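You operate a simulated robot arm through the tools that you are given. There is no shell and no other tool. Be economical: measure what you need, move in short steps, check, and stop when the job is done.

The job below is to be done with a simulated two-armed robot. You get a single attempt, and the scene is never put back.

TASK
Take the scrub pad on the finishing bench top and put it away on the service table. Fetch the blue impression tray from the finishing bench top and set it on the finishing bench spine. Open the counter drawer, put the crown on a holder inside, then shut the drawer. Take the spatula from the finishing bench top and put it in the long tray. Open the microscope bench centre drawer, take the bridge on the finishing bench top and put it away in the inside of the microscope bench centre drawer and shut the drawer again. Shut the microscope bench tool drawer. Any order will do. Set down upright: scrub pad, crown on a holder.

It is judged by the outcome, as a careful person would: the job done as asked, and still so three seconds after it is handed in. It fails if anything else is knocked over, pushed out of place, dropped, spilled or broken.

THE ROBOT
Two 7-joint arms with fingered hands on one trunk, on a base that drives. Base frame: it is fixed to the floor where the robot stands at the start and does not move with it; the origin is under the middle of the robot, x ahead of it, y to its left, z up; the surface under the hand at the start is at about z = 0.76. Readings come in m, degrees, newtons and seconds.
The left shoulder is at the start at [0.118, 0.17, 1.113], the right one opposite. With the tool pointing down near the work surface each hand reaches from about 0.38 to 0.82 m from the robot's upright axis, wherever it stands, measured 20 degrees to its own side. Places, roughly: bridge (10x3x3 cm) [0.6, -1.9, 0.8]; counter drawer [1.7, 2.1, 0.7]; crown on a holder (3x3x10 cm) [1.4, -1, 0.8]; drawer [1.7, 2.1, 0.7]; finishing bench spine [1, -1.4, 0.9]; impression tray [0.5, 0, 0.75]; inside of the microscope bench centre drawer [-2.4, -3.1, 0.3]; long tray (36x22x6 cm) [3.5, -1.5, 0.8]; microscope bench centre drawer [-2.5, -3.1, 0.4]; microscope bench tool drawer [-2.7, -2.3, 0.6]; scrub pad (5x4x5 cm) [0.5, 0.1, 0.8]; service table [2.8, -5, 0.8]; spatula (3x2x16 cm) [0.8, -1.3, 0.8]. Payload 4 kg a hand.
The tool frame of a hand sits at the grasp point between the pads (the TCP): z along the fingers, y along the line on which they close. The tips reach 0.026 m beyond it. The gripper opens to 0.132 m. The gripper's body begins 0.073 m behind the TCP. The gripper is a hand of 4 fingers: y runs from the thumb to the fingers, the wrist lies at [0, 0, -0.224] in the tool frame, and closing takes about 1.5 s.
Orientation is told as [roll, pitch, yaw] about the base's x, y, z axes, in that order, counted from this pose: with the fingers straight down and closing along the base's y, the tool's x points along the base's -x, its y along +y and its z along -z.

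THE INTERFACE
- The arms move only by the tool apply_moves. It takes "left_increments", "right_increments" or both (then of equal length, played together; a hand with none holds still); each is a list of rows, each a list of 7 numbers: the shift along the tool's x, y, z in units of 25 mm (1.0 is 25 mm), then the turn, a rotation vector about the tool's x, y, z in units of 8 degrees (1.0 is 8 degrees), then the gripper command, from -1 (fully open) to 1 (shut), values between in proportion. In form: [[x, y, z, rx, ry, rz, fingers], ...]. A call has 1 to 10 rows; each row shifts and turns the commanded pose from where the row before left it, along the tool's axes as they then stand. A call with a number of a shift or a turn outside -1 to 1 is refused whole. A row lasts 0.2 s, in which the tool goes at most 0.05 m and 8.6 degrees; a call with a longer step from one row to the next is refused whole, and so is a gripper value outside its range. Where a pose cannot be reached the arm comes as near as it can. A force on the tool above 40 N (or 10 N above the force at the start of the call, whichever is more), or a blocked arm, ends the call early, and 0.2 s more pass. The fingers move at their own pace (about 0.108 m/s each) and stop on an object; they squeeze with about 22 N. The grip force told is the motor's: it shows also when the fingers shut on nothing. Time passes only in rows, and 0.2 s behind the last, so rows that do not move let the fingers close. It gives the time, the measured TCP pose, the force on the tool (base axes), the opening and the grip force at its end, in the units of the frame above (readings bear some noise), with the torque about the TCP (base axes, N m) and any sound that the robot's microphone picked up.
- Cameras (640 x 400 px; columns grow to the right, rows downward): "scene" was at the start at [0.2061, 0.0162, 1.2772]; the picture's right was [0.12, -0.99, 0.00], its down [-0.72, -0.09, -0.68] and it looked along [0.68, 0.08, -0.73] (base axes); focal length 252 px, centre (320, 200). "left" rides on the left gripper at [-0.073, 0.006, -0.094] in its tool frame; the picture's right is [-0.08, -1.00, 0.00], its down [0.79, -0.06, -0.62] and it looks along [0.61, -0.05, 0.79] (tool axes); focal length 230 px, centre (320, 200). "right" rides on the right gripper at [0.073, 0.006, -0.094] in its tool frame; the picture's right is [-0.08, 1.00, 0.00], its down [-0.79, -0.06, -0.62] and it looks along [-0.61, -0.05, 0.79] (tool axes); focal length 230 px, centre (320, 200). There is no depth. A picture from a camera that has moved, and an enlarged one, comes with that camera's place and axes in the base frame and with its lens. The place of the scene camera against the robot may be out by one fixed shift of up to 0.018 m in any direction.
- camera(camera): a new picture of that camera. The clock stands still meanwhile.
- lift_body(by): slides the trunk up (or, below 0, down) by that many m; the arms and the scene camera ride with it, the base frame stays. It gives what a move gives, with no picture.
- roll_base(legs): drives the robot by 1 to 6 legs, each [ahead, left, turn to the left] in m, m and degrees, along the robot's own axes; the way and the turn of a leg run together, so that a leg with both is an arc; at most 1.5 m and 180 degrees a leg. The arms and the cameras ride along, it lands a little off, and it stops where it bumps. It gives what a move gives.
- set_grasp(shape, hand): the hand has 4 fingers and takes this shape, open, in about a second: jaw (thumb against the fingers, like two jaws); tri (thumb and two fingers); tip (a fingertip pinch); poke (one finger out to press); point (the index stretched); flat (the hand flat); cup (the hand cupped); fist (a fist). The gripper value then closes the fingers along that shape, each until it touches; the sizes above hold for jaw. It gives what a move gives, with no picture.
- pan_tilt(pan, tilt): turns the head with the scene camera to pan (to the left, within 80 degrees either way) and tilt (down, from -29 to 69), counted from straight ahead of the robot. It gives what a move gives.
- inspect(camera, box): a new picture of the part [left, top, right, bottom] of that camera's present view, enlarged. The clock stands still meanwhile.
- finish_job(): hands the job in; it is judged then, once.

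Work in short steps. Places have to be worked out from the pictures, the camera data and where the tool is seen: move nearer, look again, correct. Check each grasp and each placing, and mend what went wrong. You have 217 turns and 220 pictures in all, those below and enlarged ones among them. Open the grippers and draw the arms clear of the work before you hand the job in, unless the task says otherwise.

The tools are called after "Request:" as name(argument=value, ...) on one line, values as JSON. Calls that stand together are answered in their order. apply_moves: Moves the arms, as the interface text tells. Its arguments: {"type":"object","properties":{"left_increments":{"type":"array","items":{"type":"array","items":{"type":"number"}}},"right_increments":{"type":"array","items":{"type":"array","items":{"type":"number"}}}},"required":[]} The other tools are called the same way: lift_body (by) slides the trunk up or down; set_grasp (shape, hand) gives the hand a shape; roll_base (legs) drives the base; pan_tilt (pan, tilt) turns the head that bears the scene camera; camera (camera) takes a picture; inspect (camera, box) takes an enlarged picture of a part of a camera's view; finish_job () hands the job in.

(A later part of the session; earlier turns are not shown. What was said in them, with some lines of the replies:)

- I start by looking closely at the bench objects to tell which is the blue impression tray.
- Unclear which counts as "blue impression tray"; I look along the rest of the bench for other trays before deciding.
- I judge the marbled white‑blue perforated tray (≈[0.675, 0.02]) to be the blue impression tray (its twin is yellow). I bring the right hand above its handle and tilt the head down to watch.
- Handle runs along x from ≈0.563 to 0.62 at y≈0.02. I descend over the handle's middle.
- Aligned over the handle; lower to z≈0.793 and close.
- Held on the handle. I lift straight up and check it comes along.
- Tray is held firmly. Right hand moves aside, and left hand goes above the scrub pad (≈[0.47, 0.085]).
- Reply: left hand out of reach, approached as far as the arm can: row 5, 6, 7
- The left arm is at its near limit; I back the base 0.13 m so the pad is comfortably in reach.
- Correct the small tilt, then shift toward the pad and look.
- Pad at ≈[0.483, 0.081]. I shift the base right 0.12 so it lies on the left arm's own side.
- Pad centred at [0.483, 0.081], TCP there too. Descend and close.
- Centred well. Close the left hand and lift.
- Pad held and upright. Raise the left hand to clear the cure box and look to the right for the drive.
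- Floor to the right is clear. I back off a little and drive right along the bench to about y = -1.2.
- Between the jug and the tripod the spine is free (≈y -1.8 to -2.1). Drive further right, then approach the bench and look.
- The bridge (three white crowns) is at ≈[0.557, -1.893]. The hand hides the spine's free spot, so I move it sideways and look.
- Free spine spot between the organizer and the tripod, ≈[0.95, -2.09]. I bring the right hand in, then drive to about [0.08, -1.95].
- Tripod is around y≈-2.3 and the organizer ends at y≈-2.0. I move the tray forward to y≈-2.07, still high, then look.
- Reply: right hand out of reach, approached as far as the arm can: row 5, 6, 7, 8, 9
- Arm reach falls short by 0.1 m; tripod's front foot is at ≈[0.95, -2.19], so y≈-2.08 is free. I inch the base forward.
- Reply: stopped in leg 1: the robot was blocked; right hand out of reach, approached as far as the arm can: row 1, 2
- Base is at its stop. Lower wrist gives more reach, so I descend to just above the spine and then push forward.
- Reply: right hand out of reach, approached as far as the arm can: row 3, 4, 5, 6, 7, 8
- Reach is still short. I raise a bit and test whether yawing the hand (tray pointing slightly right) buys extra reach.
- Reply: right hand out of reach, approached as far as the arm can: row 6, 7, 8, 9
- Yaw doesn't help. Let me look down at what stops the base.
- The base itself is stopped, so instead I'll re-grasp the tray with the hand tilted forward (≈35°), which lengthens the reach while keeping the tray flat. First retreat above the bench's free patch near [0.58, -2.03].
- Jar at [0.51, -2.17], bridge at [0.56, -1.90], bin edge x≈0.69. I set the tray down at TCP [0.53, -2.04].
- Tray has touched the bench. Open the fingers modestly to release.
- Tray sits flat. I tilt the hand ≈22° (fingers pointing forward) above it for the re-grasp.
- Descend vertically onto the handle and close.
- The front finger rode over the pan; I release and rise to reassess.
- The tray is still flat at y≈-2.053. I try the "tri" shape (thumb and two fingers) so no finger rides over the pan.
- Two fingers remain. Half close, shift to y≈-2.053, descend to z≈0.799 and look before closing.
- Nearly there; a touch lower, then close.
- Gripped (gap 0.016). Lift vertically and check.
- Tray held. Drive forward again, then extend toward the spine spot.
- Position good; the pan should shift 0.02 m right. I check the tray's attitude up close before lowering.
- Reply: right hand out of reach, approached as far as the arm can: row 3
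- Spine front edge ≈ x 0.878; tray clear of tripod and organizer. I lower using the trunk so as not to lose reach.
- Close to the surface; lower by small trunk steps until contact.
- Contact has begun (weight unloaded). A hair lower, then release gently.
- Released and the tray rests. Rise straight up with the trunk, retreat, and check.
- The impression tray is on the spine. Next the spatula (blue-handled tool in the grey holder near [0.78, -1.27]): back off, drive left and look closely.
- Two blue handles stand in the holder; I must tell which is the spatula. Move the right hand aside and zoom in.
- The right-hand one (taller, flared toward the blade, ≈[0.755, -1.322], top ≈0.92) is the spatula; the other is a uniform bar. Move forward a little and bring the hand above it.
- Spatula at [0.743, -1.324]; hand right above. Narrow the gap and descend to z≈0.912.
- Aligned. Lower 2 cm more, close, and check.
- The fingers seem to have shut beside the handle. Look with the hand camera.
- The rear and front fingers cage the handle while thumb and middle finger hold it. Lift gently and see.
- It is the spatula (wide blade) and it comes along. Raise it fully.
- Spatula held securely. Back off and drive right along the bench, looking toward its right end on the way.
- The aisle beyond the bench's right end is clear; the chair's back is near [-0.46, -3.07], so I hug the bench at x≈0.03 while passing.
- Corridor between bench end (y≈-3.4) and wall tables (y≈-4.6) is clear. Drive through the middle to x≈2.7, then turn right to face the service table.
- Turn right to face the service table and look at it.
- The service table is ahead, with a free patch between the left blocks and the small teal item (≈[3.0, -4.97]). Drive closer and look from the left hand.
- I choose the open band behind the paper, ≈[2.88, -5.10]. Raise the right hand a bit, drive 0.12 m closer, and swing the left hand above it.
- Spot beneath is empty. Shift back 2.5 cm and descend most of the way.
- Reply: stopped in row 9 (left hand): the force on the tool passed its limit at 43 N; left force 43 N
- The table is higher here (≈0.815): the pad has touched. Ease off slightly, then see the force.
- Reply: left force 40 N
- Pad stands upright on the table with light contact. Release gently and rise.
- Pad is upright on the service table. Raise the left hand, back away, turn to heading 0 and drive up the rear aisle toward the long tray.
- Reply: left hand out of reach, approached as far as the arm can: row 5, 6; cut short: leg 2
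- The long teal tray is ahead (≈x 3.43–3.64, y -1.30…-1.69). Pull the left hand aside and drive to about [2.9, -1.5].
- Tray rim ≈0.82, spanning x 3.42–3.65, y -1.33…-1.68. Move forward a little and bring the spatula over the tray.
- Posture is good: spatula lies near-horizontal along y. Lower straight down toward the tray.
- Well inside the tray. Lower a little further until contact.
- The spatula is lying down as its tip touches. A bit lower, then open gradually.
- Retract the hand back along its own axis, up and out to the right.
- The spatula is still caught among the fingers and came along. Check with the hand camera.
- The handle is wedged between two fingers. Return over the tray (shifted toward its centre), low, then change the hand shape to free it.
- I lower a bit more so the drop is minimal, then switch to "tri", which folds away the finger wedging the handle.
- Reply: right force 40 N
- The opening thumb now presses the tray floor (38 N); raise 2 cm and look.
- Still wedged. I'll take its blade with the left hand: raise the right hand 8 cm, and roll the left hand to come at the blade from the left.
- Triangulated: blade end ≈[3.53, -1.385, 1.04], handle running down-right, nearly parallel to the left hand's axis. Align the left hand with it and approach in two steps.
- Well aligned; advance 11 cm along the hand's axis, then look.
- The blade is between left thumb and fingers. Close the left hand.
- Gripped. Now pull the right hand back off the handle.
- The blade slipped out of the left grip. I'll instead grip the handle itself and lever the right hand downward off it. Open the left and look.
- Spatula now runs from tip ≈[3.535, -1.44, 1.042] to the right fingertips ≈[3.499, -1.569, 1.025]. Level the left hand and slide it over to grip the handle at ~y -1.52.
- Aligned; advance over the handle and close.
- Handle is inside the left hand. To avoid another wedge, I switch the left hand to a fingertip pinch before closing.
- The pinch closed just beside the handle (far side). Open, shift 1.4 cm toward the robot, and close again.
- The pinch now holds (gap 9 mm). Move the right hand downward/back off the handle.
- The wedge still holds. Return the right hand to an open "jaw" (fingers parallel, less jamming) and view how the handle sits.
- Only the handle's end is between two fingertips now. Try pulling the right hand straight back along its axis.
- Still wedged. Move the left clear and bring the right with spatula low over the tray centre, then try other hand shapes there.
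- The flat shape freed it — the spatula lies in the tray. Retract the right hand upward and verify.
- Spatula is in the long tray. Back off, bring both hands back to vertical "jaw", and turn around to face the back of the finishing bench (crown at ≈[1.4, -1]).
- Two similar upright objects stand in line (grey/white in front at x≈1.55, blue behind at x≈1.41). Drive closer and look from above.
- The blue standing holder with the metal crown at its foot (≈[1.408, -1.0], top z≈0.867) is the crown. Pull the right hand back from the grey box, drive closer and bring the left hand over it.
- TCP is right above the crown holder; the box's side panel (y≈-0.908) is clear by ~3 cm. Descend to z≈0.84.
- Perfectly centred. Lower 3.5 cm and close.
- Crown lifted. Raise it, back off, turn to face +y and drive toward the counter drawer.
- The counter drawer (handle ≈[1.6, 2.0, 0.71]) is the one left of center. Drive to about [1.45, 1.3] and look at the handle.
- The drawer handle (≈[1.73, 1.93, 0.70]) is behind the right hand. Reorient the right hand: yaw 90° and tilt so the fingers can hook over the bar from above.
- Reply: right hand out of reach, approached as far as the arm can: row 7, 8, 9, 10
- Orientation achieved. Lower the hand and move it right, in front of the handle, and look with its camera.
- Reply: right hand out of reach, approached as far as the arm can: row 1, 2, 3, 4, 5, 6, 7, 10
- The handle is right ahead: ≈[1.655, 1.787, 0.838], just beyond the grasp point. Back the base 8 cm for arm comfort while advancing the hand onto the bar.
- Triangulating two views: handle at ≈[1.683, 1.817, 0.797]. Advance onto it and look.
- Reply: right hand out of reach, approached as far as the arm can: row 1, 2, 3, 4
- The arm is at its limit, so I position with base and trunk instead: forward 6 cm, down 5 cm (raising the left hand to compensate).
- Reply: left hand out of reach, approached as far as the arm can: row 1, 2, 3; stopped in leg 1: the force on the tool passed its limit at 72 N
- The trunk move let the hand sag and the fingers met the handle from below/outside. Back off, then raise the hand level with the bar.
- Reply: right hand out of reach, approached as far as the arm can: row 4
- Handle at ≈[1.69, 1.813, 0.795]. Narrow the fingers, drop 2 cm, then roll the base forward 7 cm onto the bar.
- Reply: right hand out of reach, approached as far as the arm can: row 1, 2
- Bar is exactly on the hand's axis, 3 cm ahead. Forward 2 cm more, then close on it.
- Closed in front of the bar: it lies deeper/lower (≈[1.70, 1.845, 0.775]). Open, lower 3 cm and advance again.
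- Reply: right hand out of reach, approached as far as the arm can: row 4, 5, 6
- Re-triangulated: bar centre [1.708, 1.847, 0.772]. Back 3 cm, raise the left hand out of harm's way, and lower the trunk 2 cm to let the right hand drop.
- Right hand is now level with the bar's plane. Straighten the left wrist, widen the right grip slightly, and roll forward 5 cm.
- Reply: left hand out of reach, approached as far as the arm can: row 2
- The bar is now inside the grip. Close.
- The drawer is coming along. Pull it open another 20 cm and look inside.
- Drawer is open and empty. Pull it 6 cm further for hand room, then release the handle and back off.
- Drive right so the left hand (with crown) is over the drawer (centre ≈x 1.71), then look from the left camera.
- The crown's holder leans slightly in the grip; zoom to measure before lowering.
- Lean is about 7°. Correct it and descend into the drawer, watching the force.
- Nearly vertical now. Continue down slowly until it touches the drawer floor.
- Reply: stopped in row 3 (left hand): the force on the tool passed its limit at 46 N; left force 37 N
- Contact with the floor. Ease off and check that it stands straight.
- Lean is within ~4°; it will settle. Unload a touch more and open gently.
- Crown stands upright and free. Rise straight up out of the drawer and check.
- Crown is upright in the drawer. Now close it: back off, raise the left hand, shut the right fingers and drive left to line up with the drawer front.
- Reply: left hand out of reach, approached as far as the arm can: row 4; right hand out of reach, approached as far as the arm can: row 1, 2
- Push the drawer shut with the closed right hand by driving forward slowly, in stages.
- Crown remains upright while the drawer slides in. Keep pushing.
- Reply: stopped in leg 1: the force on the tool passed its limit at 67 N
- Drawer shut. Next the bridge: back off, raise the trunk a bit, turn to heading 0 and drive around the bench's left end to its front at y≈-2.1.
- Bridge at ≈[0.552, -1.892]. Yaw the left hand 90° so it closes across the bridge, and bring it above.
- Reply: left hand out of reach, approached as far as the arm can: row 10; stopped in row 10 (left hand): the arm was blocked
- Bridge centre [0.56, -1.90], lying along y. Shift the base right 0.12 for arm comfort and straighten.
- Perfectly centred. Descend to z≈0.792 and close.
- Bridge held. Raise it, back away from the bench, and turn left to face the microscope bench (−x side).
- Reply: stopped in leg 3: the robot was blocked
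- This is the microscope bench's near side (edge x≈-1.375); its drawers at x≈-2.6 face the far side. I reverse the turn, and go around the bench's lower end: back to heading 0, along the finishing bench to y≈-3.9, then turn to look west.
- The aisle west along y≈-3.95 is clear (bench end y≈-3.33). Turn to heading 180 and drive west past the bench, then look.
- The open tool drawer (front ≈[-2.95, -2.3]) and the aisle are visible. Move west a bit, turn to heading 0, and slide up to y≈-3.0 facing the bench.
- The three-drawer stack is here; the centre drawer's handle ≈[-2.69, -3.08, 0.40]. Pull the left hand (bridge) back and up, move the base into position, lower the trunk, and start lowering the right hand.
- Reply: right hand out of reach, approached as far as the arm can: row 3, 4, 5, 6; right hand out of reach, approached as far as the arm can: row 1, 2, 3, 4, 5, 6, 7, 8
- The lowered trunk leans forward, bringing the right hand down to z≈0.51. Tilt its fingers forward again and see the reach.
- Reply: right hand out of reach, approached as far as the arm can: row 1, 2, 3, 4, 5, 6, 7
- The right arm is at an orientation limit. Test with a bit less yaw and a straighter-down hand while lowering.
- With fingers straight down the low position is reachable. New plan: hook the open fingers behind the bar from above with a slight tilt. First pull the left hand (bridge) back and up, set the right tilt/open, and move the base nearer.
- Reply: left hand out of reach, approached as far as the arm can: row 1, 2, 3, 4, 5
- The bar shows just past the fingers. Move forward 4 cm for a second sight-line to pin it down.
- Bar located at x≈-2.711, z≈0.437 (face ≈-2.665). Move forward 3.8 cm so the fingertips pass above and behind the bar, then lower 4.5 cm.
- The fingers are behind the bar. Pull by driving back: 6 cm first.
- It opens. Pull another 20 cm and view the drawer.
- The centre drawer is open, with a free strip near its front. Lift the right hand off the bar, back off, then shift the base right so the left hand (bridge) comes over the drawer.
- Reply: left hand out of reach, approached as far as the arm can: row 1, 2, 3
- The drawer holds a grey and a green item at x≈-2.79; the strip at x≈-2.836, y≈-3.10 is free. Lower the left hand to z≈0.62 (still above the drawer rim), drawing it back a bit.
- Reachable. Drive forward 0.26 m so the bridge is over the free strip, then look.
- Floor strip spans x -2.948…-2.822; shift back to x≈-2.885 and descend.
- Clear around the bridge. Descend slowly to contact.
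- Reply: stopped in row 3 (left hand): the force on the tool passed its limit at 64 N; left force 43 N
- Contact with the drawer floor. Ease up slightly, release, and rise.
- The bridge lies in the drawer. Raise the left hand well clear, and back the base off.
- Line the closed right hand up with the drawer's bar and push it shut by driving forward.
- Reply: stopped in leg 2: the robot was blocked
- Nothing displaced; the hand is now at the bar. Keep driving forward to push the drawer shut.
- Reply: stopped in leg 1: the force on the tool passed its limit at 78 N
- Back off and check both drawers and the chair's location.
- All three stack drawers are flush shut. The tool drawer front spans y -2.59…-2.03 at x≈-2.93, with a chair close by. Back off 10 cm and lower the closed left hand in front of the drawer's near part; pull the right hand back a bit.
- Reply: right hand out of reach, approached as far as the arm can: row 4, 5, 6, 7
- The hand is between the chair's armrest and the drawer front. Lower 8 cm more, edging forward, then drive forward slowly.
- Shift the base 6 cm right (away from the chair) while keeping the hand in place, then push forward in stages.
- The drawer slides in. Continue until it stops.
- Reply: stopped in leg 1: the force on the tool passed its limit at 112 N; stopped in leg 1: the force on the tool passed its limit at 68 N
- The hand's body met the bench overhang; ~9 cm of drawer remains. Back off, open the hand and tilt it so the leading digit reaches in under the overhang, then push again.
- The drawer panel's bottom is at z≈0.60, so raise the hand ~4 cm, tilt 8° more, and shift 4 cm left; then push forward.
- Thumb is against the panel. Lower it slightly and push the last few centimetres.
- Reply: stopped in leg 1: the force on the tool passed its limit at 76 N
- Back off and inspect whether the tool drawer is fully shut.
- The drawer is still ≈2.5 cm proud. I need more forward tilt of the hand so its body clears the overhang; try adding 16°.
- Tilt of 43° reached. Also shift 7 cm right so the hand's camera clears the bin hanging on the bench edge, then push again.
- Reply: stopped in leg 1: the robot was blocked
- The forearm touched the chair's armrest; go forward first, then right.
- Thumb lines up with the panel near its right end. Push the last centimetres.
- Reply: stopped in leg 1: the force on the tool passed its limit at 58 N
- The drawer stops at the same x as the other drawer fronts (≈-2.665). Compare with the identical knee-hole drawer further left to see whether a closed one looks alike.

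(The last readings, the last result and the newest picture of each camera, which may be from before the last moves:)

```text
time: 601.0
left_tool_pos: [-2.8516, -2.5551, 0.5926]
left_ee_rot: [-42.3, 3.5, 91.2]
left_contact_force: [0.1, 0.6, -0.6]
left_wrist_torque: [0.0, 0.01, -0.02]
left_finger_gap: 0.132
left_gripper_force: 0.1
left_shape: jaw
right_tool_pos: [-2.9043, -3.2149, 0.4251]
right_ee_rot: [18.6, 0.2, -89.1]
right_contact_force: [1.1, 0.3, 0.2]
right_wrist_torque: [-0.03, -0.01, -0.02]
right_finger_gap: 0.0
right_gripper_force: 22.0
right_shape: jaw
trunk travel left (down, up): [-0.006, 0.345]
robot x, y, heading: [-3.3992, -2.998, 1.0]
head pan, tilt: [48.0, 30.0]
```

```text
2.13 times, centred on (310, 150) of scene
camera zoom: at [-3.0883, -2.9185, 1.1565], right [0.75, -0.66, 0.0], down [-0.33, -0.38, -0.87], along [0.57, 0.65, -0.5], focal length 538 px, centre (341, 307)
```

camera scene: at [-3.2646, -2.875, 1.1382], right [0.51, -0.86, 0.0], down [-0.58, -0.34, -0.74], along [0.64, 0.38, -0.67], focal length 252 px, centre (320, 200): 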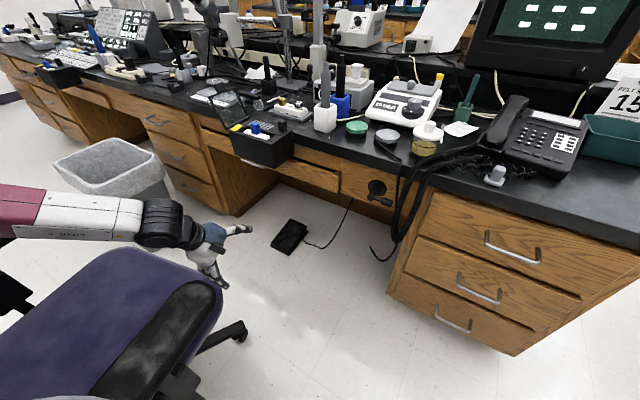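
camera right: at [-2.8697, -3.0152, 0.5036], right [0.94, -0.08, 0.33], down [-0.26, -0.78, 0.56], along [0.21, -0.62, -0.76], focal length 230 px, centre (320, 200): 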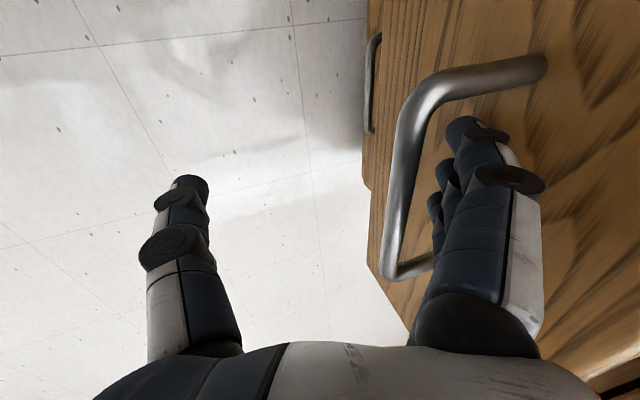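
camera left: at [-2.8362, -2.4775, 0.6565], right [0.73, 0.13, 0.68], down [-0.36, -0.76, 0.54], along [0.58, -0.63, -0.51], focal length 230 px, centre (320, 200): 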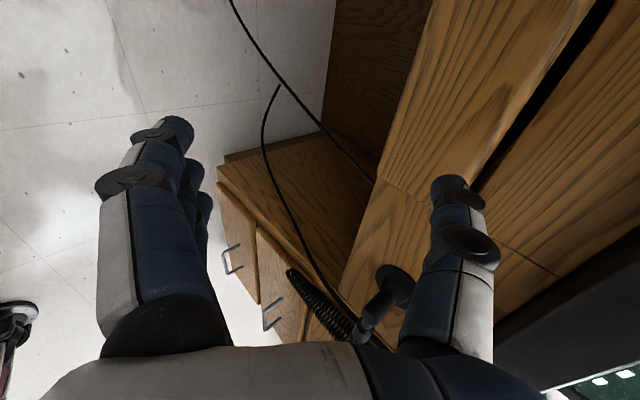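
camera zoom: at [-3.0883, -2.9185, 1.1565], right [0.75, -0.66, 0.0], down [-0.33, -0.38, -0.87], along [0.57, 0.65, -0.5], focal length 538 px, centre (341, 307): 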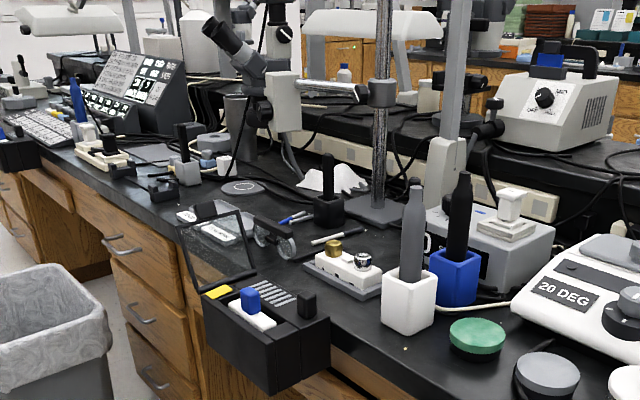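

Both pushes ended at the same stop with the panel in line with its neighbours, so the tool drawer is shut. Retract: pull the left hand up and back over the armrest height, shift right, and back away.

Request:
apply_moves(left_increments=[[0.3, 0, -1, 0, 0, 0, -1], [0.3, 0, -1, 0, 0, 0, -1], [0.3, 0, -1, 0, 0, 0, -1], [0.3, 0, -1, 0, 0, 0, -1], [0.3, 0, -1, 0, 0, 0, -1], [0.3, 0, -1, 0, 0, 0, -1]], right_increments=[[0, 0, 0, 0, 0, 0, -1], [0, 0, 0, 0, 0, 0, -1], [0, 0, -0.5, 0, 0, 0, -1], [0, 0, -0.5, 0, 0, 0, -1], [0, 0, -0.5, 0, 0, 0, -1], [0, 0, -0.5, 0, 0, 0, -1]])

Request:
lift_body(by=0.12)

Request:
roll_base(legs=[[0, -0.2, 0], [-0.25, 0, 0]])

Request:
pan_tilt(pan=30, tilt=35)

Request:
camera(camera="scene")

```text
time: 602.4
left_tool_pos: [-2.929, -2.5676, 0.6832]
left_ee_rot: [-42.3, 3.5, 91.1]
left_contact_force: [-0.2, 0.0, 0.7]
left_wrist_torque: [0.0, 0.01, -0.02]
left_finger_gap: 0.1319
left_gripper_force: 0.0
left_shape: jaw
left hand out of reach, approached as far as the arm can: row 5, 6
right_tool_pos: [-2.921, -3.2153, 0.4735]
right_ee_rot: [18.6, 0.1, -89.0]
right_contact_force: [-0.9, 0.2, -0.4]
right_wrist_torque: [-0.02, 0.01, 0.03]
right_finger_gap: 0.132
right_gripper_force: 0.0
right_shape: jaw
trunk travel left (down, up): [-0.006, 0.345]
robot x, y, heading: [-3.4027, -2.9971, 0.6]
head pan, tilt: [48.0, 30.0]
```

```text
time: 603.9
left_tool_pos: [-2.9302, -2.5663, 0.7999]
left_ee_rot: [-42.3, 3.5, 91.3]
left_contact_force: [0.2, 0.3, 0.4]
left_wrist_torque: [0.0, 0.0, 0.01]
left_finger_gap: 0.1321
left_gripper_force: 0.1
left_shape: jaw
right_tool_pos: [-2.92, -3.2153, 0.5927]
right_ee_rot: [18.4, 0.1, -89.1]
right_contact_force: [0.2, -0.1, -0.6]
right_wrist_torque: [0.02, 0.03, 0.01]
right_finger_gap: 0.1318
right_gripper_force: 0.0
right_shape: jaw
trunk travel left (down, up): [-0.126, 0.225]
robot x, y, heading: [-3.403, -2.9946, 0.8]
head pan, tilt: [48.0, 30.0]
```

```text
time: 607.8
left_tool_pos: [-3.1819, -2.7737, 0.8014]
left_ee_rot: [-42.4, 3.4, 91.1]
left_contact_force: [-0.2, 0.8, 0.0]
left_wrist_torque: [-0.01, -0.01, 0.0]
left_finger_gap: 0.132
left_gripper_force: 0.0
left_shape: jaw
right_tool_pos: [-3.1744, -3.4205, 0.593]
right_ee_rot: [18.7, 0.0, -89.2]
right_contact_force: [0.2, 1.1, -0.7]
right_wrist_torque: [0.02, 0.0, -0.01]
right_finger_gap: 0.1317
right_gripper_force: 0.1
right_shape: jaw
trunk travel left (down, up): [-0.126, 0.225]
robot x, y, heading: [-3.6593, -3.1989, 0.4]
head pan, tilt: [48.0, 30.0]
```

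```text
time: 608.6
left_tool_pos: [-3.1812, -2.773, 0.8018]
left_ee_rot: [-42.4, 3.4, 91.1]
left_contact_force: [0.3, 0.0, 0.0]
left_wrist_torque: [0.0, 0.02, 0.01]
left_finger_gap: 0.1321
left_gripper_force: 0.0
left_shape: jaw
right_tool_pos: [-3.175, -3.4215, 0.5929]
right_ee_rot: [18.6, 0.0, -89.2]
right_contact_force: [0.7, -0.1, -1.0]
right_wrist_torque: [-0.01, -0.02, 0.02]
right_finger_gap: 0.1319
right_gripper_force: 0.2
right_shape: jaw
trunk travel left (down, up): [-0.126, 0.225]
robot x, y, heading: [-3.6542, -3.1968, 0.3]
head pan, tilt: [30.0, 35.0]
```

```text
9 pictures are left
camera scene: at [-3.4503, -3.1481, 1.2914], right [0.51, -0.86, 0.0], down [-0.49, -0.29, -0.82], along [0.71, 0.42, -0.57], focal length 252 px, centre (320, 200)
```

scene: 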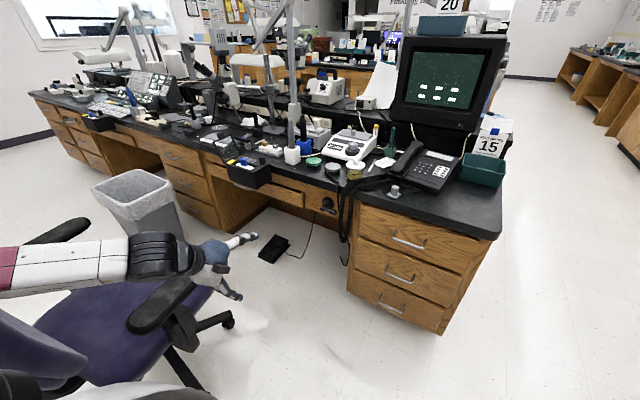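

Request:
inspect(camera="scene", box=[90, 105, 350, 225])

Request:
inspect(camera="scene", box=[220, 140, 460, 300])

```text
2.46 times, centred on (220, 165) of scene
camera zoom: at [-3.4503, -3.1481, 1.2914], right [0.51, -0.86, 0.0], down [-0.49, -0.29, -0.82], along [0.71, 0.42, -0.57], focal length 621 px, centre (566, 286)
```

zoom: 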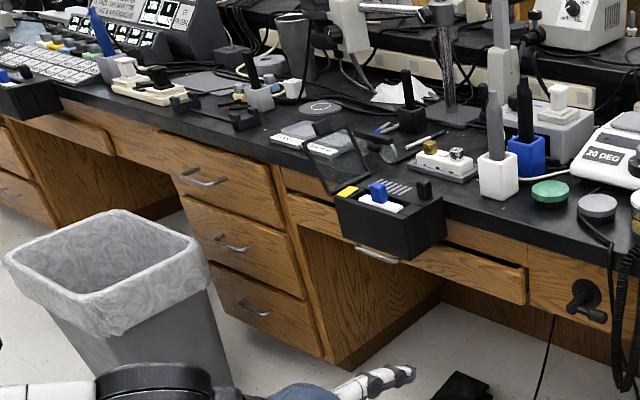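

```text
2.50 times, centred on (340, 220) of scene
camera zoom: at [-3.4503, -3.1481, 1.2914], right [0.51, -0.86, 0.0], down [-0.49, -0.29, -0.82], along [0.71, 0.42, -0.57], focal length 631 px, centre (270, 150)
```

zoom: 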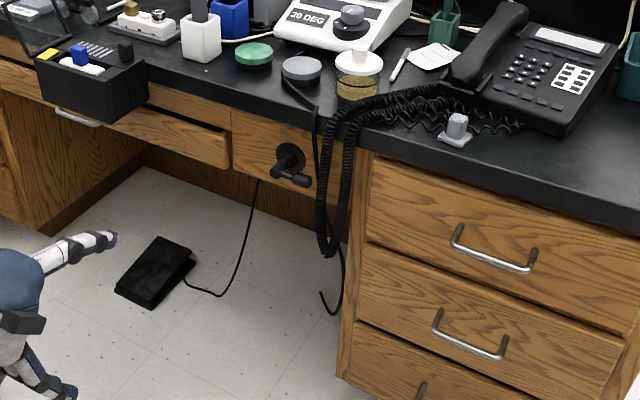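

All jobs are done, both grippers are open and the arms are drawn clear; I hand the job in.

Request:
finish_job()

```text
The job is handed in.
```

I finished all six tasks and handed the job in. The placements were checked in pictures as they were made, but I did not go back to re-check the earlier ones at the end.

- **Scrub pad:** it stands upright on the service table.
- **Impression tray:** it sits on the finishing bench spine with its handle a little over the front edge. I took the marbled white-blue tray to be the blue one. The other candidate was a grey dish holding something blue.
- **Crown:** it stood upright in the counter drawer the last time I could see it, and the drawer is shut.
- **Spatula:** it lies in the long tray. It jammed between the robot's fingers and I had to let it drop a few centimetres into the tray.
- **Bridge:** it is inside the microscope bench centre drawer, which is shut.
- **Tool drawer:** it is shut as far as I can tell. The front still shows a small step, but two pushes stopped at the same point, level with the neighbouring drawer fronts.

The arm brushed the chair by the tool drawer once and stopped straight away.
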